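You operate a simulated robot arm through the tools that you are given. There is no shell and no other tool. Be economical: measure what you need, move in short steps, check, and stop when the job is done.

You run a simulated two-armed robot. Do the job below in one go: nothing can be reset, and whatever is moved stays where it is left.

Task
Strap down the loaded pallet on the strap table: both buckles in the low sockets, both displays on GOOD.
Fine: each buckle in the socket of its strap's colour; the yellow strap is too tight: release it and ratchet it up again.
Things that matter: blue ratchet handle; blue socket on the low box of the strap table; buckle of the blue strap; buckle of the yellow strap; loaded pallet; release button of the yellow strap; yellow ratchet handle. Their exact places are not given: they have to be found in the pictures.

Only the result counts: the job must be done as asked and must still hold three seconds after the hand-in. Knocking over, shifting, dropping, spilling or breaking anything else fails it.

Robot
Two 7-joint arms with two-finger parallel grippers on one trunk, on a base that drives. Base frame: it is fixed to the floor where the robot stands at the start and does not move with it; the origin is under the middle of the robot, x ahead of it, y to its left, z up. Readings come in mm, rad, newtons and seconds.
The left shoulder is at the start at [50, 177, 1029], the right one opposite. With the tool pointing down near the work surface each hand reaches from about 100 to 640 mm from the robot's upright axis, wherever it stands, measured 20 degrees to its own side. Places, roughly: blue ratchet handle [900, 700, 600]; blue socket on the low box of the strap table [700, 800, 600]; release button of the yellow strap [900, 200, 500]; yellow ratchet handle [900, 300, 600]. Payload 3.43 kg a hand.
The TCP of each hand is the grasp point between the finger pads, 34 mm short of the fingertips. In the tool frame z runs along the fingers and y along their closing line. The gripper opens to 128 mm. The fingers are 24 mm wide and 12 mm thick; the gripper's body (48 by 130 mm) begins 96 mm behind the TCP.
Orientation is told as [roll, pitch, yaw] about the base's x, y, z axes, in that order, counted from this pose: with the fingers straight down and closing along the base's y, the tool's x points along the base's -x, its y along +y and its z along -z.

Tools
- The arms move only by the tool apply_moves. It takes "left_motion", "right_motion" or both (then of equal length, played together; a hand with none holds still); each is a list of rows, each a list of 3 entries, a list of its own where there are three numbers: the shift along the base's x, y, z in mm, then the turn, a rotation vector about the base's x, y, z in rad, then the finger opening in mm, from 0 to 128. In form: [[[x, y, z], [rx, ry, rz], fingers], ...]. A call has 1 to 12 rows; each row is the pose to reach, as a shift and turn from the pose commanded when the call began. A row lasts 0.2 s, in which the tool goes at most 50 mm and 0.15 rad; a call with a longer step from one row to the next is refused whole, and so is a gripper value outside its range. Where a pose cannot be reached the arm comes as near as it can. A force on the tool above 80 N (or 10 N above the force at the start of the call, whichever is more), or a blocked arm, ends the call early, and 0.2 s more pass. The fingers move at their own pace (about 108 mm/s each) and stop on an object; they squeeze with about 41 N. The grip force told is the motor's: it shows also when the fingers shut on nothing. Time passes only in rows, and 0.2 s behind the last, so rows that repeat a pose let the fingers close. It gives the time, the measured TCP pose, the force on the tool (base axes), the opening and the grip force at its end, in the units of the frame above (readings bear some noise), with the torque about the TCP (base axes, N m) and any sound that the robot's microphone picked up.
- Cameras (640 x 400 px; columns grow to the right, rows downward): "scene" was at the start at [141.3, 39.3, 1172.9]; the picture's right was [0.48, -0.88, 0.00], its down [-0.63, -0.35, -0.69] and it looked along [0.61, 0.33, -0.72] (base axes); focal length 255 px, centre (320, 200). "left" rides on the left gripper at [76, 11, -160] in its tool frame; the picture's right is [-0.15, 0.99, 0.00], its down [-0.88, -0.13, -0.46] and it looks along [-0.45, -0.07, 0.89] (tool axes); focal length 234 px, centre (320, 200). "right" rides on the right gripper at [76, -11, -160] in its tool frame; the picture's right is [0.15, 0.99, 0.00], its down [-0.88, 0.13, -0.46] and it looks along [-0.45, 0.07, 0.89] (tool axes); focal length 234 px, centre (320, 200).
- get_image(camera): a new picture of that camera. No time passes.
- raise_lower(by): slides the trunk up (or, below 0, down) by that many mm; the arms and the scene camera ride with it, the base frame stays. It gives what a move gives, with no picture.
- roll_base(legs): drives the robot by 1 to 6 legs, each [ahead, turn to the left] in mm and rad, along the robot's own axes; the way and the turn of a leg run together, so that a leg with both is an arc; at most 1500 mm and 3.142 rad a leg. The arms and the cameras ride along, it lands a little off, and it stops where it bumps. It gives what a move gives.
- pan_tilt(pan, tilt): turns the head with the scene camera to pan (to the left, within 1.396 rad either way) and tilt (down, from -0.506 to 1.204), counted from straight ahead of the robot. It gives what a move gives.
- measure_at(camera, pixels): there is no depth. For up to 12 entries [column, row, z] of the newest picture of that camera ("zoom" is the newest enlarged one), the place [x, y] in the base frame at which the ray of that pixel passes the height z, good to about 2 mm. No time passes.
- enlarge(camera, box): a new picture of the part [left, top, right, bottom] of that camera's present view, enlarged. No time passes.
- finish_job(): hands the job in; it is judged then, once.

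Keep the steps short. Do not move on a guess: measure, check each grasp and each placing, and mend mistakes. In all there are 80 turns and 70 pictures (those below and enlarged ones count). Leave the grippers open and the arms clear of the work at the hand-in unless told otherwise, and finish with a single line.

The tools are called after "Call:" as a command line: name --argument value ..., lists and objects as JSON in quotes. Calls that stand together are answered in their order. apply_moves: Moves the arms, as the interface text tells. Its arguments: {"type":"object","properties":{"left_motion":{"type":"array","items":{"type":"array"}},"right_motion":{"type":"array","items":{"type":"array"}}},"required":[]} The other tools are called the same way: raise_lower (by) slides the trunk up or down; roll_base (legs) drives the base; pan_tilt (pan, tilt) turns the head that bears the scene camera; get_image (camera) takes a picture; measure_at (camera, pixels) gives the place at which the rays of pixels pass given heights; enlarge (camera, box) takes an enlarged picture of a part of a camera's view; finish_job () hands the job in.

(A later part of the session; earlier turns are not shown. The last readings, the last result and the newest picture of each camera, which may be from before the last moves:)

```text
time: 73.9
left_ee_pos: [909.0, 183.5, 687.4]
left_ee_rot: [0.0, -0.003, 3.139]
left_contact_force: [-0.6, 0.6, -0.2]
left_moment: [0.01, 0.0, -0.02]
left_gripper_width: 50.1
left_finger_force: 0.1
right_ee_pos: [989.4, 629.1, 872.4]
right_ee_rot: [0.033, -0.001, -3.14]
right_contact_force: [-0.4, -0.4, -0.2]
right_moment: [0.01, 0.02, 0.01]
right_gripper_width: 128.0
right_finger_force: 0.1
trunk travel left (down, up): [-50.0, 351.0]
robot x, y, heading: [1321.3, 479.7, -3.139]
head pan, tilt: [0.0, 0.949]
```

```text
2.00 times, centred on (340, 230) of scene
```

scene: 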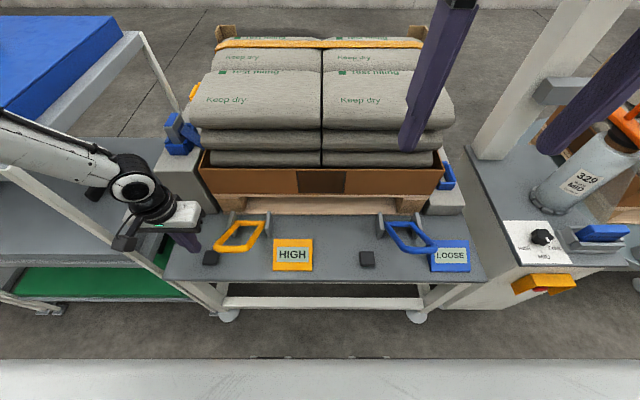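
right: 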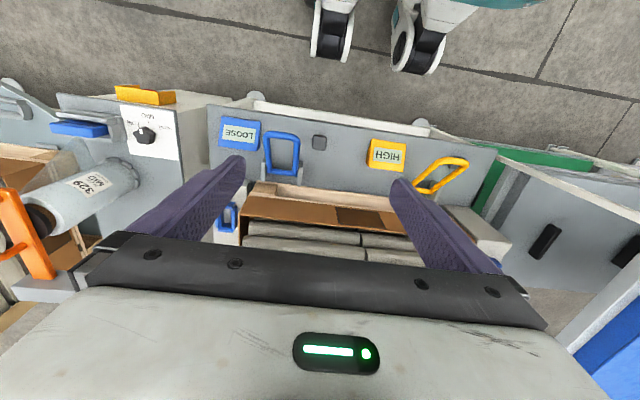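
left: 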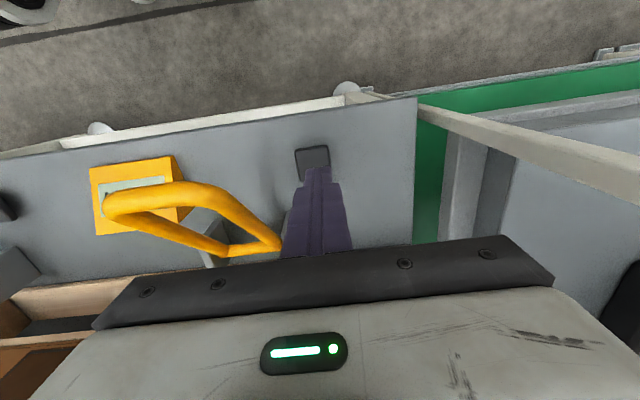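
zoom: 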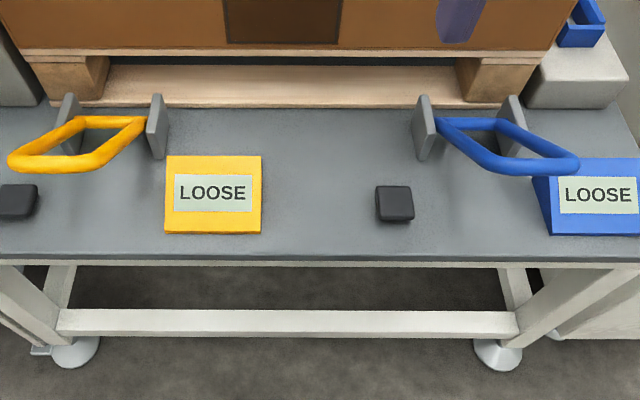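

Call:
measure_at --camera "zoom" --pixels '[[60, 165, 600], [60, 165, 590], [12, 162, 600], [100, 162, 600], [112, 122, 550], [112, 122, 520], [155, 155, 480], [492, 163, 600], [445, 160, 600], [570, 165, 600], [482, 122, 550], [482, 122, 520]]'

Call:
get_image --camera "left"

```text
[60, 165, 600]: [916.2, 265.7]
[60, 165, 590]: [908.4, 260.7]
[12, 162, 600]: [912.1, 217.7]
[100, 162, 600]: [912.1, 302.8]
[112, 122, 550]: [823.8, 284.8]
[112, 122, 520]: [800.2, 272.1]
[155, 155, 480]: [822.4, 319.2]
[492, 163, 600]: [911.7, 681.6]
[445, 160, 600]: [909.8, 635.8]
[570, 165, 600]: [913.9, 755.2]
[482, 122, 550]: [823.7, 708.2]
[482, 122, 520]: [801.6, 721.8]
```

```text
34 pictures are left
```

left: 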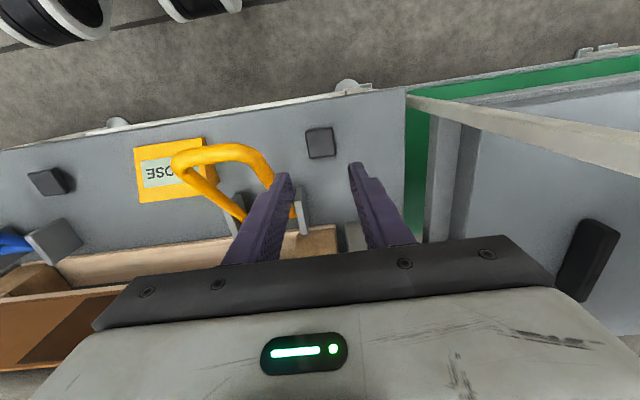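

Call:
measure_at --camera "left" --pixels '[[220, 152, 600], [220, 152, 620], [182, 157, 600], [182, 157, 620], [258, 158, 600], [258, 158, 620], [300, 205, 520], [300, 205, 550]]'

Call:
measure_at --camera "zoom" --pixels '[[60, 165, 620], [12, 162, 620], [100, 162, 620], [60, 165, 610]]'

```text
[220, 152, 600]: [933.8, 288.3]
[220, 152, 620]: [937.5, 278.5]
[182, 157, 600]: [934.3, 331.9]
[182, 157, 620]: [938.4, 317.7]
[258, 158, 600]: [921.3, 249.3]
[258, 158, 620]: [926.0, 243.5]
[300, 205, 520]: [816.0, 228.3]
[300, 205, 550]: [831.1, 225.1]
```

```text
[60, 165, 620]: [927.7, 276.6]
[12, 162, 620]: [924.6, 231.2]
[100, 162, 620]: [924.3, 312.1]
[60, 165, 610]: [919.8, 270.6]
```

Yellow is now LOOSE. The free bar of the yellow handle is at about (932,277,620), its hinge near (816,280,540). I place closed left fingers on the robot side of the bar and try pushing it toward -x, which swings it up.

Call:
apply_moves --left_motion '[[[40, 0, 20], [0, 0, 0], 20], [[66, 35, 20], [0, 0, 0], 0], [[68, 80, 20], [0, 0, 0], 0], [[68, 94, 0], [0, 0, 0], 0], [[68, 94, -40], [0, 0, 0], 0], [[68, 94, -72], [0, 0, 0], 0], [[45, 94, -72], [0, 0, 0], 0], [[35, 94, -72], [0, 0, 0], 0], [[25, 94, -72], [0, 0, 0], 0], [[15, 94, -72], [0, 0, 0], 0]]'

Call:
enlarge --camera "scene" --box '[180, 130, 340, 230]'

```text
time: 75.7
left_ee_pos: [965.2, 280.1, 610.8]
left_ee_rot: [0.008, 0.048, 3.134]
left_contact_force: [13.2, 2.5, 0.4]
left_moment: [-0.09, 0.38, -0.21]
left_gripper_width: 0.0
left_finger_force: 33.3
right_ee_pos: [992.0, 629.3, 871.8]
right_ee_rot: [0.032, -0.003, -3.138]
right_contact_force: [0.5, 0.4, 0.0]
right_moment: [-0.01, 0.01, 0.0]
right_gripper_width: 127.9
right_finger_force: 0.0
trunk travel left (down, up): [-50.0, 351.0]
robot x, y, heading: [1323.8, 476.1, -3.139]
head pan, tilt: [0.0, 0.949]
stopped in row 8 (left hand): the force on the tool passed its limit at 89 N (the readings are from after the stop); the commanded pose is now the measured one
```

```text
4.00 times, centred on (260, 180) of scene
```

zoom: 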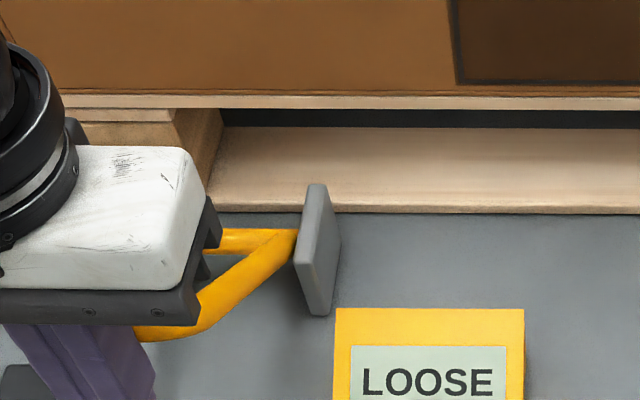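

The bar is blocked in that direction at 89 N, so the stroke must run downward. I back off, come over the bar, and push it down along its arc.

Call:
apply_moves --left_motion '[[[15, -3, 0], [0, -0.04, 0], 0], [[15, -3, 45], [0, -0.04, 0], 0], [[0, -3, 75], [0, -0.04, 0], 0], [[-29, -3, 75], [0, -0.04, 0], 0], [[-29, -3, 58], [0, -0.04, 0], 0], [[-28, -3, 45], [0, -0.04, 0], 0], [[-23, -3, 30], [0, -0.04, 0], 0], [[-17, -3, 16], [0, -0.04, 0], 0]]'

```text
time: 77.5
left_ee_pos: [943.1, 278.0, 626.7]
left_ee_rot: [0.008, 0.081, 3.133]
left_contact_force: [-2.9, 0.2, 1.1]
left_moment: [0.03, 0.05, -0.01]
left_gripper_width: 0.0
left_finger_force: 32.6
right_ee_pos: [991.0, 630.0, 872.3]
right_ee_rot: [0.033, -0.003, -3.139]
right_contact_force: [0.1, -0.1, -0.4]
right_moment: [-0.01, 0.0, 0.0]
right_gripper_width: 128.0
right_finger_force: 0.1
trunk travel left (down, up): [-50.0, 351.0]
robot x, y, heading: [1323.2, 475.8, -3.139]
head pan, tilt: [0.0, 0.949]
```

Call:
enlarge --camera "scene" --box '[180, 130, 340, 230]'

Call:
get_image --camera "left"

```text
4.00 times, centred on (260, 180) of scene
```

zoom: 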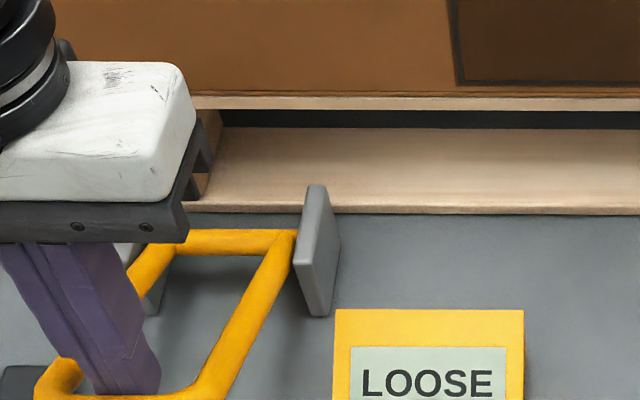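

```text
31 pictures are left
```

left: 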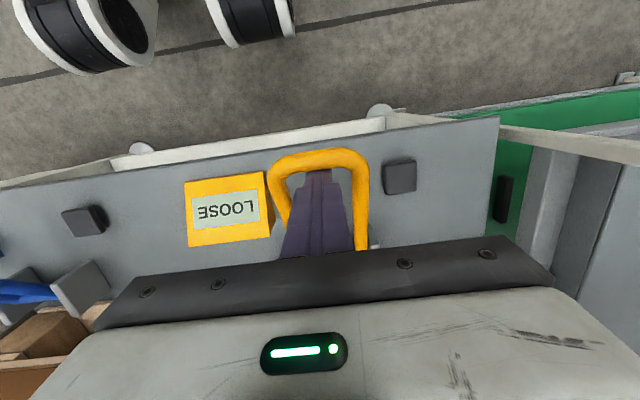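

The handle did move down, and the fingers have slipped inside the loop. I'll grip the bar instead, so I lift, straighten, then yaw the hand 90°.

Call:
apply_moves --left_motion '[[[0, 0, 40], [0, 0.08, 0], 0], [[0, 0, 85], [0, 0.08, 0], 0], [[0, 0, 120], [0, 0.08, 0], 40]]'

Call:
apply_moves --left_motion '[[[0, 0, 0], [0, 0, 0.145], 40], [[0, 0, 0], [0, 0, 0.29], 40], [[0, 0, 0], [0, 0, 0.435], 40], [[0, 0, 0], [0, 0, 0.58], 40], [[0, 0, 0], [0, 0, 0.725], 40], [[0, 0, 0], [0, 0, 0.87], 40], [[0, 0, 0], [0, 0, 1.015], 50], [[0, 0, 0], [0, 0, 1.16], 50], [[0, 0, 0], [0, 0, 1.3], 50], [[0, 0, 0], [0, 0, 1.44], 50], [[0, 0, 0], [0, 0, 1.571], 50]]'

Call:
enlarge --camera "scene" --box '[180, 130, 340, 230]'

```text
time: 78.3
left_ee_pos: [943.9, 277.5, 746.1]
left_ee_rot: [0.007, 0.005, 3.135]
left_contact_force: [-0.8, -0.3, -0.5]
left_moment: [0.06, 0.02, 0.0]
left_gripper_width: 39.9
left_finger_force: 0.0
right_ee_pos: [992.5, 629.5, 871.1]
right_ee_rot: [0.032, -0.001, -3.137]
right_contact_force: [-0.5, 0.5, -0.2]
right_moment: [-0.05, -0.01, 0.0]
right_gripper_width: 128.0
right_finger_force: 0.0
trunk travel left (down, up): [-50.0, 351.0]
robot x, y, heading: [1324.3, 474.2, -3.137]
head pan, tilt: [0.0, 0.949]
```

```text
time: 80.7
left_ee_pos: [944.7, 277.1, 747.2]
left_ee_rot: [0.006, 0.001, -1.574]
left_contact_force: [0.5, 0.0, -0.4]
left_moment: [-0.01, 0.0, 0.0]
left_gripper_width: 49.8
left_finger_force: 0.0
right_ee_pos: [990.9, 629.3, 872.2]
right_ee_rot: [0.032, -0.002, -3.138]
right_contact_force: [-0.5, 0.5, 0.8]
right_moment: [0.02, -0.01, -0.01]
right_gripper_width: 127.8
right_finger_force: 0.0
trunk travel left (down, up): [-50.0, 351.0]
robot x, y, heading: [1323.4, 479.1, -3.14]
head pan, tilt: [0.0, 0.949]
```

```text
4.00 times, centred on (260, 180) of scene
```

zoom: 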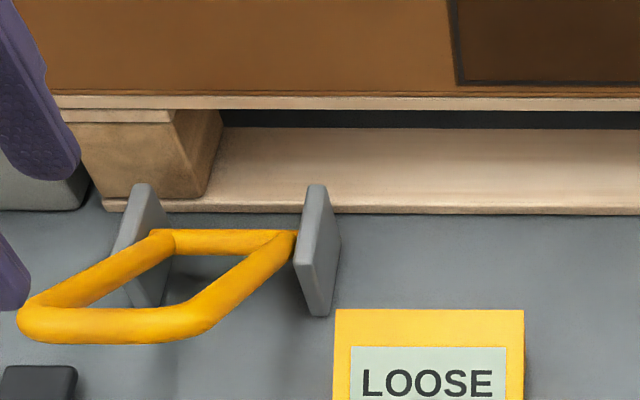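

The handle springs back, so each down stroke should be one ratchet step. I lower the yawed hand to straddle and grip the bar at (932,277,620).

Call:
apply_moves --left_motion '[[[-12, 0, -40], [0, 0, 0], 50], [[-12, 0, -80], [0, 0, 0], 50], [[-12, 0, -115], [0, 0, 0], 50], [[-12, 0, -115], [0, 0, 0], 0], [[-12, 0, -115], [0, 0, 0], 0]]'

Call:
get_image --camera "scene"

```text
time: 81.9
left_ee_pos: [940.8, 276.8, 630.7]
left_ee_rot: [0.02, -0.001, -1.578]
left_contact_force: [38.2, -1.8, 9.3]
left_moment: [0.08, 0.55, -0.55]
left_gripper_width: 15.6
left_finger_force: 44.5
right_ee_pos: [994.7, 630.4, 873.0]
right_ee_rot: [0.034, -0.004, -3.135]
right_contact_force: [0.0, -0.3, 0.6]
right_moment: [-0.02, 0.01, 0.01]
right_gripper_width: 128.0
right_finger_force: 0.0
trunk travel left (down, up): [-50.0, 351.0]
robot x, y, heading: [1318.7, 475.9, -3.139]
head pan, tilt: [0.0, 0.949]
```

```text
29 pictures are left
```

scene: 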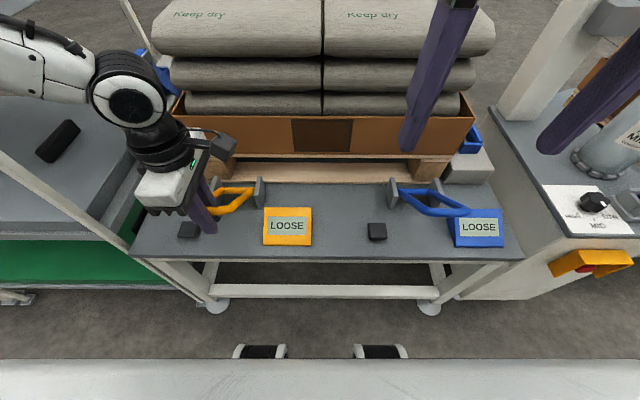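

Gripped (15.6 mm). Now the down stroke along the arc.

Call:
apply_moves --left_motion '[[[8, 0, 0], [0, 0, 0], 0], [[15, 0, -11], [0, 0, 0], 0], [[20, 0, -21], [0, 0, 0], 0], [[25, 0, -33], [0, 0, 0], 0], [[28, 0, -44], [0, 0, 0], 0], [[31, 0, -56], [0, 0, 0], 0], [[33, 0, -68], [0, 0, 0], 0]]'

```text
time: 83.5
left_ee_pos: [975.8, 276.3, 563.2]
left_ee_rot: [0.022, -0.004, -1.579]
left_contact_force: [39.2, -8.7, 13.3]
left_moment: [-0.63, 0.74, -0.78]
left_gripper_width: 15.5
left_finger_force: 45.2
right_ee_pos: [993.7, 629.7, 871.8]
right_ee_rot: [0.032, -0.006, -3.139]
right_contact_force: [0.7, -0.4, 0.2]
right_moment: [0.01, 0.0, -0.01]
right_gripper_width: 128.0
right_finger_force: 0.1
trunk travel left (down, up): [-50.0, 351.0]
robot x, y, heading: [1324.9, 477.6, -3.137]
head pan, tilt: [0.0, 0.949]
```

Call:
apply_moves --left_motion '[[[5, 0, -8], [0, 0, 0], 0], [[6, 0, -16], [0, 0, 0], 0], [[5, 0, -24], [0, 0, 0], 0], [[4, 0, -32], [0, 0, 0], 0]]'

Call:
get_image --camera "scene"

```text
time: 84.5
left_ee_pos: [981.2, 275.3, 530.3]
left_ee_rot: [0.029, -0.004, -1.579]
left_contact_force: [51.6, -13.5, 8.1]
left_moment: [0.6, 1.05, -0.84]
left_gripper_width: 15.8
left_finger_force: 44.4
right_ee_pos: [992.7, 629.9, 872.2]
right_ee_rot: [0.031, -0.006, -3.138]
right_contact_force: [-0.6, 1.0, 0.2]
right_moment: [0.0, -0.01, -0.02]
right_gripper_width: 127.9
right_finger_force: 0.1
trunk travel left (down, up): [-50.0, 351.0]
robot x, y, heading: [1318.7, 475.5, -3.143]
head pan, tilt: [0.0, 0.949]
```

```text
28 pictures are left
```

scene: 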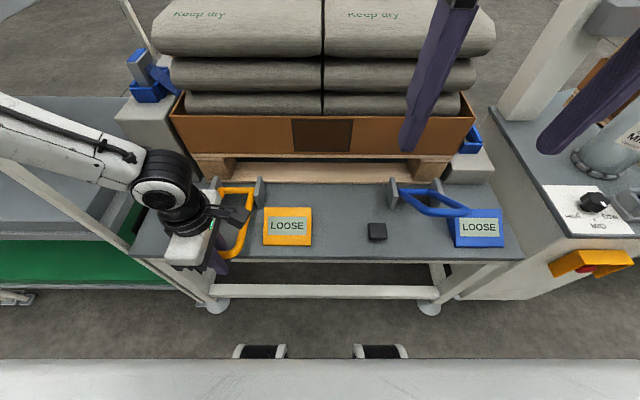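

The handle is now about horizontal (fitted hinge (820,510), radius ≈161). I bring it back up along the arc and listen.

Call:
apply_moves --left_motion '[[[10, 0, 10], [0, 0, 0], 0], [[8, 0, 20], [0, 0, 0], 0], [[5, 0, 33], [0, 0, 0], 0], [[0, 0, 47], [0, 0, 0], 0], [[-6, 0, 60], [0, 0, 0], 0], [[-13, 0, 73], [0, 0, 0], 0], [[-22, 0, 86], [0, 0, 0], 0], [[-30, 0, 97], [0, 0, 0], 0], [[-32, 0, 100], [0, 0, 0], 0]]'

Call:
enlarge --camera "scene" --box '[180, 130, 520, 280]'

```text
time: 86.5
left_ee_pos: [941.1, 276.8, 627.5]
left_ee_rot: [0.021, -0.001, -1.582]
left_contact_force: [15.5, 6.8, -41.6]
left_moment: [-0.16, 0.32, -1.08]
left_gripper_width: 15.9
left_finger_force: 44.7
right_ee_pos: [990.2, 629.4, 870.9]
right_ee_rot: [0.033, 0.0, -3.138]
right_contact_force: [0.4, -0.9, 0.7]
right_moment: [0.01, 0.02, -0.03]
right_gripper_width: 128.2
right_finger_force: 0.0
trunk travel left (down, up): [-50.0, 351.0]
robot x, y, heading: [1320.3, 477.3, -3.133]
head pan, tilt: [0.0, 0.949]
```

```text
1.88 times, centred on (350, 205) of scene
```

zoom: 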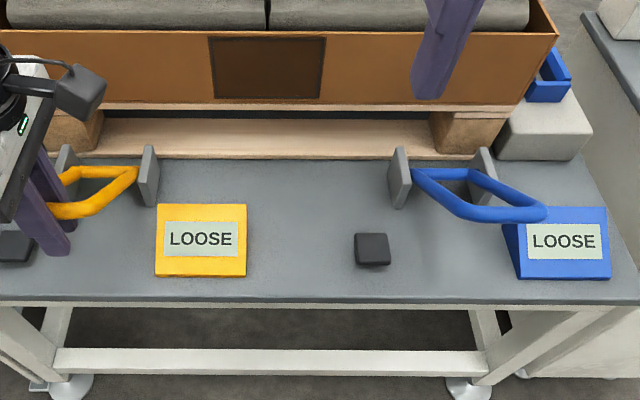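

No click yet; the stroke likely has to go lower. I regrip with the bar nearer the fingertips and go down to the stop.

Call:
apply_moves --left_motion '[[[4, 0, -3], [0, 0, 0], 0], [[4, 0, 0], [0, 0, 0], 45], [[4, 0, 10], [0, 0, 0], 45], [[4, 0, 10], [0, 0, 0], 0], [[4, 0, 10], [0, 0, 0], 0]]'

Call:
apply_moves --left_motion '[[[13, 0, -17], [0, 0, 0], 0], [[22, 0, -34], [0, 0, 0], 0], [[31, 0, -54], [0, 0, 0], 0], [[38, 0, -74], [0, 0, 0], 0], [[41, 0, -94], [0, 0, 0], 0], [[41, 0, -108], [0, 0, 0], 0], [[40, 0, -118], [0, 0, 0], 0], [[39, 0, -126], [0, 0, 0], 0], [[38, 0, -132], [0, 0, 0], 0]]'

```text
time: 87.7
left_ee_pos: [940.8, 277.0, 642.5]
left_ee_rot: [0.007, 0.0, -1.578]
left_contact_force: [6.5, 0.6, 6.4]
left_moment: [0.23, 0.03, -0.58]
left_gripper_width: 15.6
left_finger_force: 44.7
right_ee_pos: [992.7, 629.2, 872.4]
right_ee_rot: [0.034, -0.005, -3.138]
right_contact_force: [-0.1, -0.4, -0.1]
right_moment: [-0.01, 0.01, 0.01]
right_gripper_width: 128.1
right_finger_force: 0.0
trunk travel left (down, up): [-50.0, 351.0]
robot x, y, heading: [1320.2, 476.5, -3.14]
head pan, tilt: [0.0, 0.949]
```

```text
time: 89.7
left_ee_pos: [981.6, 280.0, 516.8]
left_ee_rot: [0.001, 0.013, -1.583]
left_contact_force: [4.3, 11.3, 41.0]
left_moment: [-0.14, 0.06, -0.67]
left_gripper_width: 15.7
left_finger_force: 45.1
left hand out of reach, approached as far as the arm can: row 9
right_ee_pos: [993.8, 630.9, 872.7]
right_ee_rot: [0.034, -0.004, -3.138]
right_contact_force: [0.2, 0.6, 0.0]
right_moment: [-0.02, 0.02, 0.0]
right_gripper_width: 128.0
right_finger_force: 0.0
trunk travel left (down, up): [-50.0, 351.0]
robot x, y, heading: [1319.9, 478.8, -3.135]
head pan, tilt: [0.0, 0.949]
```

Call:
enlarge --camera "scene" --box '[170, 150, 330, 270]'

```text
3.33 times, centred on (250, 210) of scene
```

zoom: 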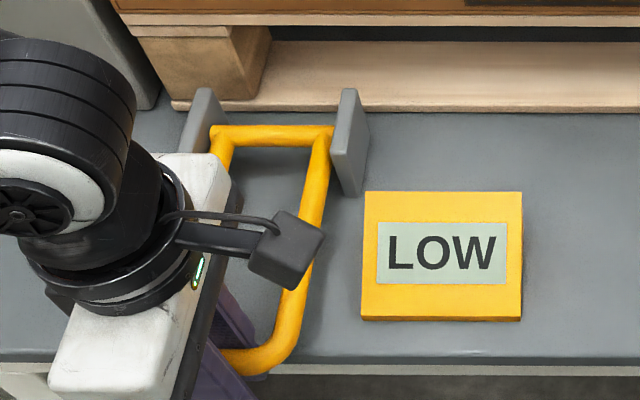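

Display now LOW, so it works. Return up, then stroke down again, checking partway.

Call:
apply_moves --left_motion '[[[3, 0, 14], [0, 0, 0], 0], [[3, 0, 38], [0, 0, 0], 0], [[0, 0, 58], [0, 0, 0], 0], [[-7, 0, 78], [0, 0, 0], 0], [[-16, 0, 98], [0, 0, 0], 0], [[-25, 0, 115], [0, 0, 0], 0], [[-36, 0, 131], [0, 0, 0], 0]]'

Call:
apply_moves --left_motion '[[[11, 0, -17], [0, 0, 0], 0], [[20, 0, -34], [0, 0, 0], 0], [[29, 0, -54], [0, 0, 0], 0], [[36, 0, -74], [0, 0, 0], 0], [[39, 0, -94], [0, 0, 0], 0]]'

Call:
enlarge --camera "scene" --box '[170, 150, 330, 270]'

```text
time: 91.3
left_ee_pos: [941.3, 272.3, 641.4]
left_ee_rot: [0.009, 0.002, -1.577]
left_contact_force: [-30.3, 5.7, -42.0]
left_moment: [0.18, -0.23, -1.13]
left_gripper_width: 16.1
left_finger_force: 45.2
right_ee_pos: [989.7, 628.6, 869.8]
right_ee_rot: [0.032, 0.001, -3.135]
right_contact_force: [-0.9, -0.5, -0.1]
right_moment: [-0.01, 0.03, 0.02]
right_gripper_width: 127.9
right_finger_force: 0.0
trunk travel left (down, up): [-50.0, 351.0]
robot x, y, heading: [1323.0, 479.7, -3.143]
head pan, tilt: [0.0, 0.949]
```

```text
time: 92.5
left_ee_pos: [981.4, 272.7, 552.3]
left_ee_rot: [0.003, -0.005, -1.575]
left_contact_force: [-25.4, -18.0, 1.7]
left_moment: [-0.62, 0.01, -0.87]
left_gripper_width: 15.7
left_finger_force: 44.8
right_ee_pos: [990.8, 628.7, 871.7]
right_ee_rot: [0.031, -0.004, -3.139]
right_contact_force: [0.0, -0.5, -0.7]
right_moment: [0.0, -0.03, 0.02]
right_gripper_width: 128.2
right_finger_force: 0.1
trunk travel left (down, up): [-50.0, 351.0]
robot x, y, heading: [1321.9, 476.8, -3.138]
head pan, tilt: [0.0, 0.949]
```

```text
3.33 times, centred on (250, 210) of scene
```

zoom: 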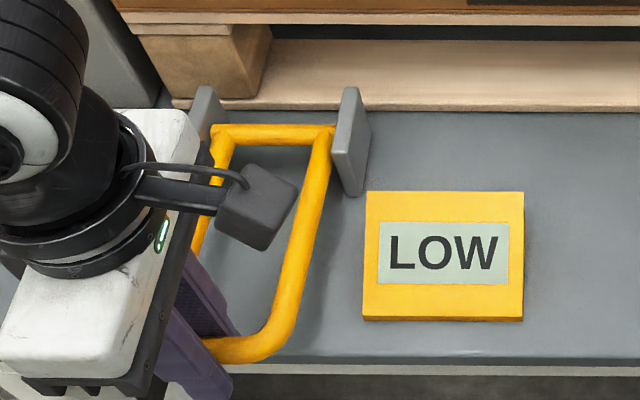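

Still LOW at about 5°; I continue to the bottom.

Call:
apply_moves --left_motion '[[[0, 0, -14], [0, 0, 0], 0], [[-1, 0, -24], [0, 0, 0], 0], [[-2, 0, -32], [0, 0, 0], 0], [[-3, 0, -38], [0, 0, 0], 0], [[-3, 0, -38], [0, 0, 0], 0]]'

Call:
enlarge --camera "scene" --box '[170, 150, 330, 270]'

```text
time: 93.3
left_ee_pos: [980.4, 275.4, 530.4]
left_ee_rot: [-0.008, -0.003, -1.581]
left_contact_force: [10.6, -8.1, 43.1]
left_moment: [0.07, -0.01, -0.94]
left_gripper_width: 15.8
left_finger_force: 45.2
right_ee_pos: [995.0, 629.3, 872.7]
right_ee_rot: [0.034, -0.005, -3.137]
right_contact_force: [0.2, 0.5, 0.0]
right_moment: [0.02, -0.02, 0.01]
right_gripper_width: 128.1
right_finger_force: 0.1
trunk travel left (down, up): [-50.0, 351.0]
robot x, y, heading: [1319.1, 477.5, -3.139]
head pan, tilt: [0.0, 0.949]
stopped in row 3 (left hand): the force on the tool passed its limit at 89 N (the readings are from after the stop); the commanded pose is now the measured one
```

```text
3.33 times, centred on (250, 210) of scene
```

zoom: 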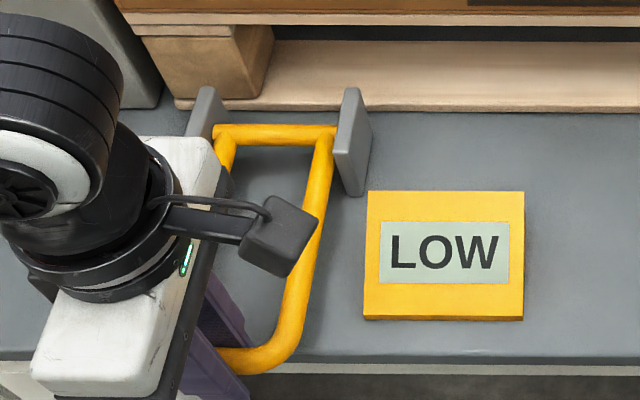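

Call:
apply_moves --left_motion '[[[0, 0, -3], [0, 0, 0], 0], [[0, 0, -5], [0, 0, 0], 0], [[0, 0, -7], [0, 0, 0], 0], [[-1, 0, -9], [0, 0, 0], 0], [[-1, 0, -11], [0, 0, 0], 0], [[-1, 0, -13], [0, 0, 0], 0], [[-1, 0, -15], [0, 0, 0], 0]]'

Call:
enlarge --camera "scene" --box '[170, 150, 330, 270]'

```text
time: 93.7
left_ee_pos: [980.1, 275.0, 530.3]
left_ee_rot: [-0.012, -0.005, -1.585]
left_contact_force: [11.8, -7.9, 49.2]
left_moment: [-0.29, -0.31, -0.68]
left_gripper_width: 15.8
left_finger_force: 45.4
right_ee_pos: [993.0, 629.3, 872.5]
right_ee_rot: [0.036, -0.005, -3.135]
right_contact_force: [0.6, -0.5, 0.5]
right_moment: [-0.04, 0.02, 0.03]
right_gripper_width: 127.8
right_finger_force: 0.0
trunk travel left (down, up): [-50.0, 351.0]
robot x, y, heading: [1321.8, 478.8, -3.141]
head pan, tilt: [0.0, 0.949]
stopped in row 2 (left hand): the force on the tool passed its limit at 85 N (the readings are from after the stop); the commanded pose is now the measured one
```

```text
3.33 times, centred on (250, 210) of scene
```

zoom: 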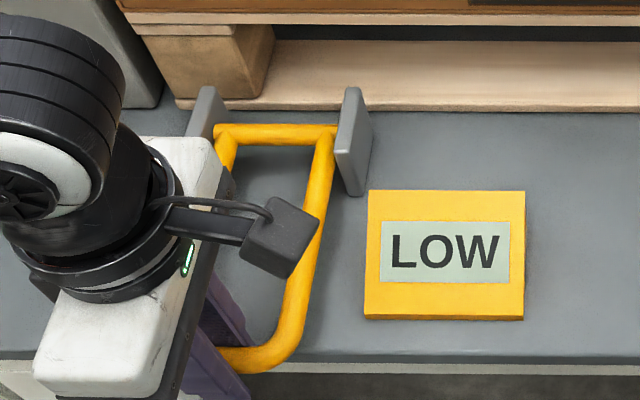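

The handle is at its bottom stop. Another full cycle.

Call:
apply_moves --left_motion '[[[0, 0, 18], [0, 0, 0], 0], [[-1, 0, 36], [0, 0, 0], 0], [[-6, 0, 54], [0, 0, 0], 0], [[-14, 0, 74], [0, 0, 0], 0], [[-23, 0, 92], [0, 0, 0], 0], [[-32, 0, 105], [0, 0, 0], 0], [[-38, 0, 112], [0, 0, 0], 0]]'

Call:
apply_moves --left_motion '[[[6, 0, -10], [0, 0, 0], 0], [[15, 0, -24], [0, 0, 0], 0], [[23, 0, -40], [0, 0, 0], 0], [[31, 0, -58], [0, 0, 0], 0], [[36, 0, -76], [0, 0, 0], 0], [[38, 0, -92], [0, 0, 0], 0], [[38, 0, -104], [0, 0, 0], 0], [[38, 0, -110], [0, 0, 0], 0], [[38, 0, -114], [0, 0, 0], 0]]'

Call:
enlarge --camera "scene" --box '[170, 150, 330, 270]'

```text
time: 95.3
left_ee_pos: [943.8, 276.0, 638.6]
left_ee_rot: [-0.004, -0.004, -1.576]
left_contact_force: [15.5, 1.2, 13.3]
left_moment: [0.32, -0.29, -0.58]
left_gripper_width: 15.6
left_finger_force: 45.1
right_ee_pos: [993.0, 629.0, 871.8]
right_ee_rot: [0.035, -0.004, -3.136]
right_contact_force: [0.0, 0.0, -0.3]
right_moment: [-0.01, -0.02, 0.01]
right_gripper_width: 128.0
right_finger_force: 0.1
trunk travel left (down, up): [-50.0, 351.0]
robot x, y, heading: [1321.4, 475.9, -3.14]
head pan, tilt: [0.0, 0.949]
```

```text
time: 97.3
left_ee_pos: [980.4, 276.1, 526.6]
left_ee_rot: [-0.011, 0.001, -1.58]
left_contact_force: [11.1, -6.8, 46.1]
left_moment: [0.54, -0.18, -0.75]
left_gripper_width: 15.7
left_finger_force: 45.3
right_ee_pos: [993.4, 629.8, 872.5]
right_ee_rot: [0.034, -0.005, -3.138]
right_contact_force: [0.4, -0.1, -0.3]
right_moment: [0.01, -0.01, 0.03]
right_gripper_width: 127.9
right_finger_force: 0.1
trunk travel left (down, up): [-50.0, 351.0]
robot x, y, heading: [1327.3, 478.6, -3.137]
head pan, tilt: [0.0, 0.949]
```

```text
3.33 times, centred on (250, 210) of scene
```

zoom: 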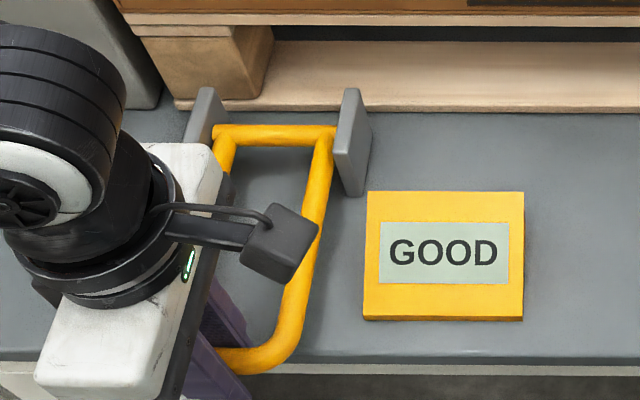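

Yellow reads GOOD. I return the handle up, release, and lift clear.

Call:
apply_moves --left_motion '[[[0, 0, 18], [0, 0, 0], 0], [[-1, 0, 36], [0, 0, 0], 0], [[-6, 0, 54], [0, 0, 0], 0], [[-14, 0, 74], [0, 0, 0], 0], [[-23, 0, 92], [0, 0, 0], 0], [[-32, 0, 105], [0, 0, 0], 0], [[-37, 0, 113], [0, 0, 0], 0], [[-37, 0, 113], [0, 0, 0], 40], [[-37, 0, 113], [0, 0, 0], 50], [[-35, 0, 160], [0, 0, 0], 50], [[-35, 0, 205], [0, 0, 0], 60], [[-35, 0, 250], [0, 0, 0], 60]]'

Call:
apply_moves --left_motion '[[[0, -20, 30], [0, 0, -0.145], 60], [[0, -40, 60], [0, 0, -0.29], 60], [[0, -60, 90], [0, 0, -0.435], 60], [[-10, -80, 110], [0, 0, -0.58], 60], [[-20, -90, 120], [0, 0, -0.725], 60], [[-40, -100, 120], [0, 0, -0.87], 60], [[-40, -110, 120], [0, 0, -1.015], 70], [[-40, -120, 120], [0, 0, -1.16], 70], [[-40, -125, 120], [0, 0, -1.3], 70], [[-40, -130, 120], [0, 0, -1.44], 70], [[-40, -130, 120], [0, 0, -1.571], 70]]'

Call:
get_image --camera "left"

Call:
get_image --camera "scene"

```text
time: 99.9
left_ee_pos: [944.8, 278.3, 776.0]
left_ee_rot: [-0.004, -0.003, -1.58]
left_contact_force: [-0.3, -0.1, 0.1]
left_moment: [0.03, 0.0, 0.01]
left_gripper_width: 60.4
left_finger_force: 0.0
right_ee_pos: [991.0, 630.3, 871.7]
right_ee_rot: [0.032, -0.002, -3.136]
right_contact_force: [-0.2, 0.3, -0.3]
right_moment: [0.01, -0.03, 0.0]
right_gripper_width: 128.1
right_finger_force: 0.1
trunk travel left (down, up): [-50.0, 351.0]
robot x, y, heading: [1326.8, 476.9, -3.136]
head pan, tilt: [0.0, 0.949]
```

```text
time: 102.3
left_ee_pos: [904.2, 145.0, 894.1]
left_ee_rot: [-0.007, -0.002, 3.129]
left_contact_force: [0.4, 0.6, -0.4]
left_moment: [-0.01, 0.02, -0.02]
left_gripper_width: 70.2
left_finger_force: 0.1
right_ee_pos: [992.2, 628.6, 871.4]
right_ee_rot: [0.032, -0.003, -3.137]
right_contact_force: [-0.1, 0.4, 0.6]
right_moment: [0.01, -0.03, 0.04]
right_gripper_width: 128.0
right_finger_force: 0.1
trunk travel left (down, up): [-50.0, 351.0]
robot x, y, heading: [1322.0, 480.5, -3.138]
head pan, tilt: [0.0, 0.949]
```

```text
21 pictures are left
```

left: 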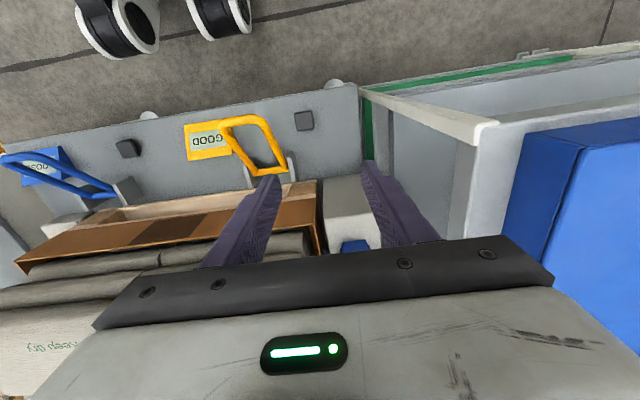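

```text
20 pictures are left
```

scene: 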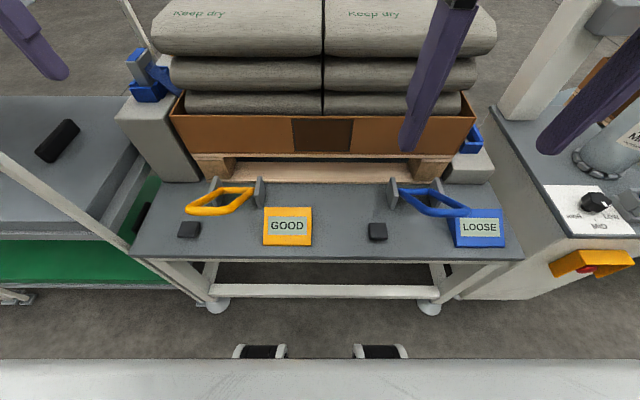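

Yellow still reads GOOD with the handle at rest. Now the blue buckle. I check base clearance for driving nearer.

Call:
measure_at --camera "scene" --pixels '[[260, 346, 300], [260, 346, 200], [380, 346, 300], [380, 346, 200], [330, 295, 200], [330, 295, 100], [140, 55, 720], [140, 55, 750], [147, 92, 690], [217, 305, 0], [473, 140, 560], [470, 170, 550]]'

Call:
raise_lower --by 150

Call:
enlarge --camera "scene" --box '[140, 80, 260, 180]'

```text
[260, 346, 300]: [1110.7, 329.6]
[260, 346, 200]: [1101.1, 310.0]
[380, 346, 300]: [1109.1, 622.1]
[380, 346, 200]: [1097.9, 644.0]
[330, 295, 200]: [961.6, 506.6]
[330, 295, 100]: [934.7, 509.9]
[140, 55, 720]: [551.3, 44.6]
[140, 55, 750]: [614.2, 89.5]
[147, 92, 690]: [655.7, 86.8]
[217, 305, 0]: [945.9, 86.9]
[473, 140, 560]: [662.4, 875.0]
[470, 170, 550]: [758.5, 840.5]
```

```text
time: 104.1
left_ee_pos: [904.4, 145.5, 1045.1]
left_ee_rot: [-0.008, -0.001, 3.133]
left_contact_force: [1.2, 0.0, 0.3]
left_moment: [0.04, 0.01, -0.02]
left_gripper_width: 70.0
left_finger_force: 0.0
right_ee_pos: [992.5, 629.5, 1020.9]
right_ee_rot: [0.033, -0.002, -3.137]
right_contact_force: [0.1, 0.4, -0.8]
right_moment: [0.01, 0.04, 0.03]
right_gripper_width: 128.1
right_finger_force: 0.1
trunk travel left (down, up): [-200.0, 201.0]
robot x, y, heading: [1321.2, 475.7, -3.132]
head pan, tilt: [0.0, 0.949]
```

```text
4.00 times, centred on (200, 130) of scene
```

zoom: 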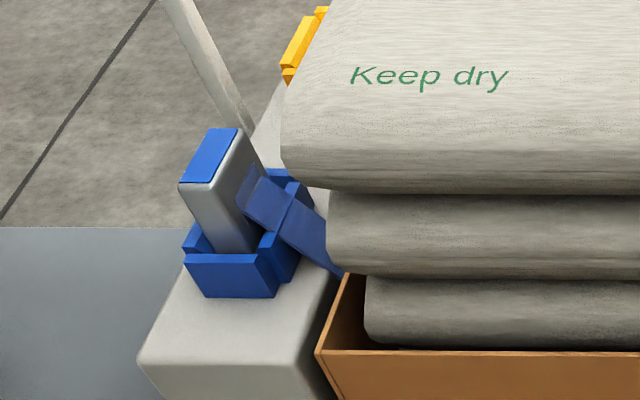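

The front wheels are at axis-215 and the table bar at x≈955, so I can go to axis x≈1205. I shift the base to y≈300 for the buckle: turn right, back up, straighten, and drive ahead.

Call:
roll_base --legs '[[0, -0.5], [-370, 0], [0, 0.5], [430, 0]]'

Call:
apply_moves --left_motion '[[[0, 0, 0], [0, 0, 0.145], 100], [[0, 0, 0], [0, 0, 0.29], 100], [[0, 0, 0], [0, 0, 0.435], 100], [[0, 0, 0], [0, 0, 0.58], 100], [[0, 0, 0], [0, 0, 0.725], 100], [[0, 0, 0], [0, 0, 0.87], 100], [[0, 0, 0], [0, 0, 1.015], 100], [[0, 0, 0], [0, 0, 1.16], 100], [[0, 0, 0], [0, 0, 1.3], 100], [[0, 0, 0], [0, 0, 1.44], 100], [[0, 0, 0], [0, 0, 1.571], 100]]'

```text
time: 111.5
left_ee_pos: [812.4, -32.1, 1045.4]
left_ee_rot: [-0.006, -0.002, 3.139]
left_contact_force: [-0.9, 0.7, -0.6]
left_moment: [-0.02, -0.01, 0.02]
left_gripper_width: 70.1
left_finger_force: 0.0
right_ee_pos: [897.7, 451.3, 1021.9]
right_ee_rot: [0.034, -0.001, -3.131]
right_contact_force: [-0.4, -0.8, -0.6]
right_moment: [0.02, 0.01, -0.01]
right_gripper_width: 127.7
right_finger_force: 0.0
trunk travel left (down, up): [-200.0, 201.0]
robot x, y, heading: [1232.1, 302.4, -3.126]
head pan, tilt: [0.0, 0.949]
stopped in leg 4: the robot was blocked; the commanded pose is now the measured one
```

```text
time: 113.9
left_ee_pos: [813.3, -32.4, 1044.0]
left_ee_rot: [-0.006, -0.002, -1.574]
left_contact_force: [-0.9, 1.0, 0.7]
left_moment: [0.01, 0.0, 0.0]
left_gripper_width: 99.8
left_finger_force: 0.1
right_ee_pos: [897.0, 451.5, 1020.6]
right_ee_rot: [0.034, -0.002, -3.13]
right_contact_force: [0.0, 0.8, 0.2]
right_moment: [0.0, 0.01, -0.02]
right_gripper_width: 127.8
right_finger_force: 0.1
trunk travel left (down, up): [-200.0, 201.0]
robot x, y, heading: [1228.1, 301.9, -3.134]
head pan, tilt: [0.0, 0.949]
```

The base was blocked at x≈1230. I check that nothing shifted and view the buckle.

Call:
pan_tilt --pan 0.3 --tilt 0.95

Call:
get_image --camera "scene"

Call:
get_image --camera "left"

```text
time: 114.7
left_ee_pos: [812.9, -30.7, 1044.2]
left_ee_rot: [-0.008, -0.001, -1.575]
left_contact_force: [1.0, -0.1, 0.8]
left_moment: [-0.03, -0.01, -0.01]
left_gripper_width: 100.1
left_finger_force: 0.0
right_ee_pos: [897.2, 451.6, 1021.3]
right_ee_rot: [0.032, -0.001, -3.13]
right_contact_force: [-0.2, 0.0, 0.1]
right_moment: [0.0, 0.0, 0.01]
right_gripper_width: 128.0
right_finger_force: 0.1
trunk travel left (down, up): [-200.0, 201.0]
robot x, y, heading: [1228.1, 297.1, -3.134]
head pan, tilt: [0.3, 0.949]
```

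```text
18 pictures are left
```

scene: 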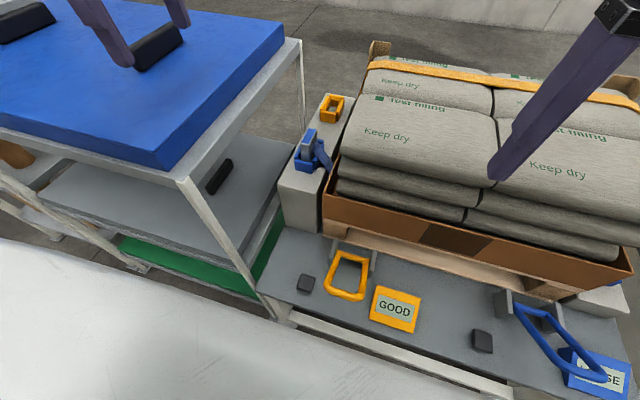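

```text
17 pictures are left
```

left: 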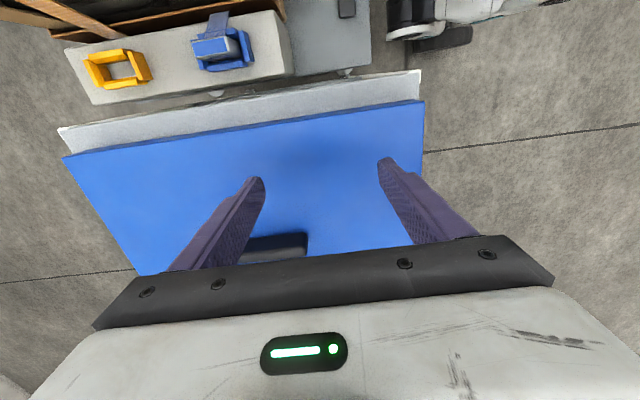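

Call:
enlarge --camera "left" --box '[160, 0, 280, 90]'

Call:
measure_at --camera "zoom" --pixels '[[320, 200, 750]]'

Call:
measure_at --camera "scene" --pixels '[[310, 133, 740], [310, 133, 760], [310, 133, 720], [311, 174, 700], [305, 165, 700]]'

```text
4.44 times, centred on (220, 45) of left
```

zoom: 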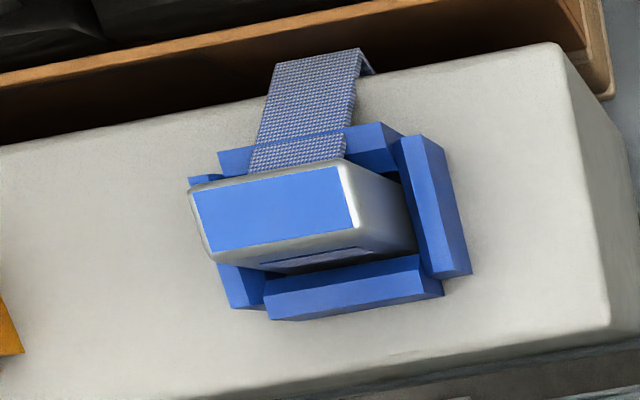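

```text
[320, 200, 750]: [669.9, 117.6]
```

```text
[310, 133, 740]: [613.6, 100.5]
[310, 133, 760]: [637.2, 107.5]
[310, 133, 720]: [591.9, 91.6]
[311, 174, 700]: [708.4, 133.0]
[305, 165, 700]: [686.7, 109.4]
```

Call:
measure_at --camera "zoom" --pixels '[[277, 212, 740], [277, 212, 760], [277, 212, 780], [277, 212, 800], [195, 195, 780], [360, 228, 780], [340, 168, 780], [210, 258, 780], [225, 300, 700], [470, 270, 700], [400, 125, 700]]'

Call:
measure_at --camera "scene" --pixels '[[310, 133, 780], [310, 133, 800], [304, 138, 780]]'

```text
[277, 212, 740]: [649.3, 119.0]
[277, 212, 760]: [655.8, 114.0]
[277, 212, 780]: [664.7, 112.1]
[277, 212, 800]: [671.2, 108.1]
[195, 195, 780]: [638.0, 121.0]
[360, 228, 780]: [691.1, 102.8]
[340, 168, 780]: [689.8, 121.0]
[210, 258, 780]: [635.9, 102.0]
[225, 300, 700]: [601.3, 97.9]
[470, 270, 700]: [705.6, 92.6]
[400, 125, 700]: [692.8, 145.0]
```

```text
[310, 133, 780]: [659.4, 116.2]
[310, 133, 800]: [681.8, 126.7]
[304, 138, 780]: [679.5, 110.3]
```

Buckle top is at about (663,112,780), some 54 mm along x and 19 mm along y, with the strap on its +y face. I'll grip its x ends with the yawed left hand, first going above it.

Call:
apply_moves --left_motion '[[[-30, 35, 0], [0, 0, 0], 100], [[-60, 70, 0], [0, 0, 0], 100], [[-100, 100, 0], [0, 0, 0], 100], [[-140, 125, 0], [0, 0, 0], 100], [[-150, 143, 0], [0, 0, 0], 100], [[-150, 143, -48], [0, 0, 0], 100], [[-150, 143, -96], [0, 0, 0], 100], [[-150, 143, -144], [0, 0, 0], 100], [[-150, 143, -184], [0, 0, 0], 100]]'

Call:
get_image --camera "left"

```text
time: 116.7
left_ee_pos: [696.7, 88.6, 861.4]
left_ee_rot: [-0.01, 0.003, -1.575]
left_contact_force: [-0.1, 0.2, 0.4]
left_moment: [0.0, -0.03, -0.03]
left_gripper_width: 100.1
left_finger_force: 0.0
left hand out of reach, approached as far as the arm can: row 3, 4, 5, 6, 7, 8, 9
right_ee_pos: [897.3, 451.3, 1021.9]
right_ee_rot: [0.033, -0.002, -3.131]
right_contact_force: [0.3, -0.6, -0.7]
right_moment: [-0.02, 0.01, -0.01]
right_gripper_width: 128.1
right_finger_force: 0.2
trunk travel left (down, up): [-200.0, 201.0]
robot x, y, heading: [1230.4, 302.3, -3.128]
head pan, tilt: [0.3, 0.949]
```

```text
15 pictures are left
```

left: 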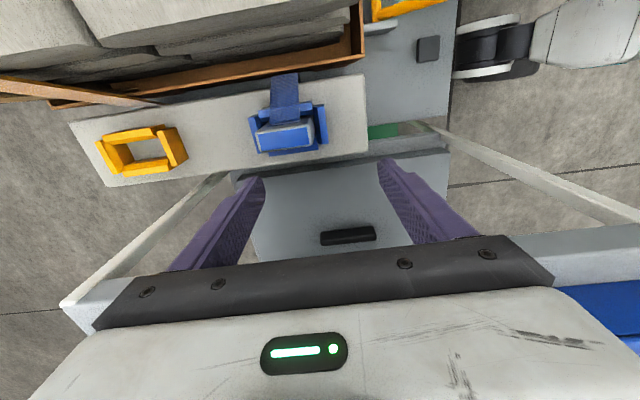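

Out of reach by about 33 mm, most likely a wrist limit at this yaw. I lift back and try the opposite yaw (+90°).

Call:
apply_moves --left_motion '[[[20, 0, 45], [0, 0, -0.145], 100], [[40, 0, 90], [0, 0, -0.29], 100], [[60, 0, 130], [0, 0, -0.435], 100], [[80, 0, 150], [0, 0, -0.58], 100], [[80, 0, 150], [0, 0, -0.725], 100], [[80, 0, 150], [0, 0, -0.87], 100], [[80, 0, 150], [0, 0, -1.015], 100], [[80, 0, 150], [0, 0, -1.16], 100], [[80, 0, 150], [0, 0, -1.3], 100], [[80, 0, 150], [0, 0, -1.44], 100], [[80, 0, 150], [0, 0, -1.571], 100]]'

Call:
apply_moves --left_motion '[[[0, 0, 0], [0, 0, -0.145], 100], [[0, 0, 0], [0, 0, -0.29], 100], [[0, 0, 0], [0, 0, -0.435], 100], [[0, 0, 0], [0, 0, -0.58], 100], [[0, 0, 0], [0, 0, -0.725], 100], [[0, 0, 0], [0, 0, -0.87], 100], [[0, 0, 0], [0, 0, -1.015], 100], [[0, 0, 0], [0, 0, -1.16], 100], [[0, 0, 0], [0, 0, -1.3], 100], [[0, 0, 0], [0, 0, -1.44], 100], [[0, 0, 0], [0, 0, -1.571], 100]]'

```text
time: 119.1
left_ee_pos: [775.5, 85.7, 1015.5]
left_ee_rot: [-0.008, -0.002, 3.136]
left_contact_force: [-0.1, 0.0, 0.8]
left_moment: [0.01, 0.01, 0.01]
left_gripper_width: 100.1
left_finger_force: 0.0
right_ee_pos: [897.6, 452.4, 1020.8]
right_ee_rot: [0.033, -0.001, -3.131]
right_contact_force: [-0.1, -0.4, -0.1]
right_moment: [0.0, 0.0, 0.02]
right_gripper_width: 127.8
right_finger_force: 0.0
trunk travel left (down, up): [-200.0, 201.0]
robot x, y, heading: [1227.5, 301.1, -3.131]
head pan, tilt: [0.3, 0.949]
```

```text
time: 121.5
left_ee_pos: [774.5, 85.3, 1015.7]
left_ee_rot: [-0.006, -0.003, 1.563]
left_contact_force: [0.5, -0.5, -0.6]
left_moment: [0.02, 0.0, 0.01]
left_gripper_width: 100.1
left_finger_force: 0.0
right_ee_pos: [897.5, 451.6, 1021.4]
right_ee_rot: [0.033, -0.003, -3.13]
right_contact_force: [-0.8, 0.0, -0.6]
right_moment: [0.01, 0.04, -0.02]
right_gripper_width: 128.1
right_finger_force: 0.1
trunk travel left (down, up): [-200.0, 201.0]
robot x, y, heading: [1231.2, 302.2, -3.132]
head pan, tilt: [0.3, 0.949]
```

Call:
apply_moves --left_motion '[[[-40, 10, 0], [0, 0, 0], 100], [[-80, 20, 0], [0, 0, 0], 100], [[-111, 27, 0], [0, 0, 0], 100], [[-111, 27, -45], [0, 0, 0], 100], [[-111, 27, -90], [0, 0, 0], 100], [[-111, 27, -135], [0, 0, 0], 100], [[-111, 27, -170], [0, 0, 0], 100]]'

```text
time: 123.1
left_ee_pos: [698.2, 83.8, 850.1]
left_ee_rot: [-0.006, -0.003, 1.566]
left_contact_force: [-1.0, 0.6, 0.1]
left_moment: [0.02, 0.02, 0.04]
left_gripper_width: 99.8
left_finger_force: 0.1
left hand out of reach, approached as far as the arm can: row 2, 3, 4, 5, 6, 7
right_ee_pos: [897.0, 451.4, 1021.8]
right_ee_rot: [0.034, -0.002, -3.131]
right_contact_force: [-0.2, -0.3, 0.0]
right_moment: [0.0, -0.01, 0.02]
right_gripper_width: 127.8
right_finger_force: 0.1
trunk travel left (down, up): [-200.0, 201.0]
robot x, y, heading: [1229.1, 303.6, -3.129]
head pan, tilt: [0.3, 0.949]
```

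The limit is directional: inward reach is short and outward-left reach is long. I lift the hand, back the base off 60 mm and turn right 0.4 rad so the buckle lies about 40° to the left.

Call:
apply_moves --left_motion '[[[20, 0, 45], [0, 0, 0], 100], [[40, 0, 90], [0, 0, 0], 100], [[60, 0, 130], [0, 0, 0], 100], [[70, 0, 150], [0, 0, 0], 100]]'

Call:
roll_base --legs '[[-60, 0], [0, -0.4]]'

Call:
apply_moves --left_motion '[[[0, -20, 0], [0, 0, 0.14], 100], [[0, -40, 0], [0, 0, 0.28], 100], [[0, -60, 0], [0, 0, 0.4], 100]]'

```text
time: 124.1
left_ee_pos: [769.0, 85.2, 1002.3]
left_ee_rot: [-0.006, -0.002, 1.567]
left_contact_force: [0.0, 0.1, 1.9]
left_moment: [0.0, 0.03, 0.01]
left_gripper_width: 99.9
left_finger_force: 0.0
right_ee_pos: [897.9, 451.4, 1021.5]
right_ee_rot: [0.033, -0.003, -3.132]
right_contact_force: [0.0, 0.2, 0.4]
right_moment: [-0.01, -0.01, -0.02]
right_gripper_width: 128.0
right_finger_force: 0.0
trunk travel left (down, up): [-200.0, 201.0]
robot x, y, heading: [1225.6, 299.6, -3.132]
head pan, tilt: [0.3, 0.949]
```

```text
time: 126.3
left_ee_pos: [784.8, 280.6, 1000.3]
left_ee_rot: [-0.007, -0.001, 1.171]
left_contact_force: [-0.3, 0.2, 0.0]
left_moment: [0.0, 0.05, 0.01]
left_gripper_width: 100.0
left_finger_force: 0.0
right_ee_pos: [1044.6, 568.9, 1021.9]
right_ee_rot: [0.032, -0.001, 2.757]
right_contact_force: [0.1, 0.7, -0.1]
right_moment: [0.0, -0.02, -0.03]
right_gripper_width: 128.1
right_finger_force: 0.0
trunk travel left (down, up): [-200.0, 201.0]
robot x, y, heading: [1291.1, 302.8, 2.757]
head pan, tilt: [0.3, 0.949]
```

```text
time: 127.1
left_ee_pos: [783.9, 220.7, 1001.0]
left_ee_rot: [-0.007, 0.0, 1.572]
left_contact_force: [-0.2, 0.7, -0.3]
left_moment: [-0.01, -0.02, 0.02]
left_gripper_width: 100.2
left_finger_force: 0.1
right_ee_pos: [1044.5, 567.8, 1021.7]
right_ee_rot: [0.033, -0.002, 2.756]
right_contact_force: [-0.4, 0.2, 0.1]
right_moment: [0.01, 0.03, -0.02]
right_gripper_width: 127.8
right_finger_force: 0.1
trunk travel left (down, up): [-200.0, 201.0]
robot x, y, heading: [1291.2, 303.7, 2.755]
head pan, tilt: [0.3, 0.949]
```

Now toward (663,112), z≈850.

Call:
apply_moves --left_motion '[[[-20, -40, 0], [0, 0, 0], 100], [[-50, -75, 0], [0, 0, 0], 100], [[-85, -100, 0], [0, 0, 0], 100], [[-121, -109, 0], [0, 0, 0], 100], [[-121, -109, -45], [0, 0, 0], 100], [[-121, -109, -90], [0, 0, 0], 100], [[-121, -109, -135], [0, 0, 0], 100], [[-121, -109, -150], [0, 0, 0], 100]]'

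Call:
get_image --camera "left"

```text
time: 128.9
left_ee_pos: [662.3, 111.5, 851.7]
left_ee_rot: [-0.008, -0.002, 1.573]
left_contact_force: [-0.1, -0.3, -1.1]
left_moment: [-0.03, 0.0, -0.01]
left_gripper_width: 100.1
left_finger_force: 0.0
right_ee_pos: [1044.0, 569.3, 1021.9]
right_ee_rot: [0.034, -0.001, 2.755]
right_contact_force: [-0.3, 0.5, -0.7]
right_moment: [-0.01, 0.01, 0.01]
right_gripper_width: 128.3
right_finger_force: 0.1
trunk travel left (down, up): [-200.0, 201.0]
robot x, y, heading: [1291.8, 299.3, 2.753]
head pan, tilt: [0.3, 0.949]
```

```text
14 pictures are left
```

left: 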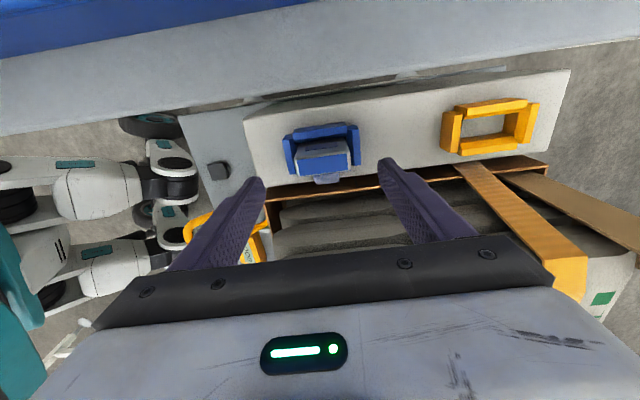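

Call:
enlarge --camera "left" --box '[270, 110, 380, 200]'

Call:
measure_at --camera "left" --pixels '[[323, 162, 780], [323, 162, 770], [323, 162, 760], [298, 160, 770], [348, 156, 770]]'

```text
4.44 times, centred on (325, 155) of left
```

zoom: 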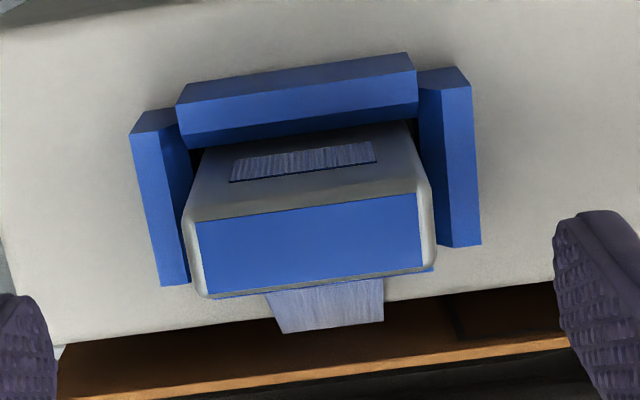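

```text
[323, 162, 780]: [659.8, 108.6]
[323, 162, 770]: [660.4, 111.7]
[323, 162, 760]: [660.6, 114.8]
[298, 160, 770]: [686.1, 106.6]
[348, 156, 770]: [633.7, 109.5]
```

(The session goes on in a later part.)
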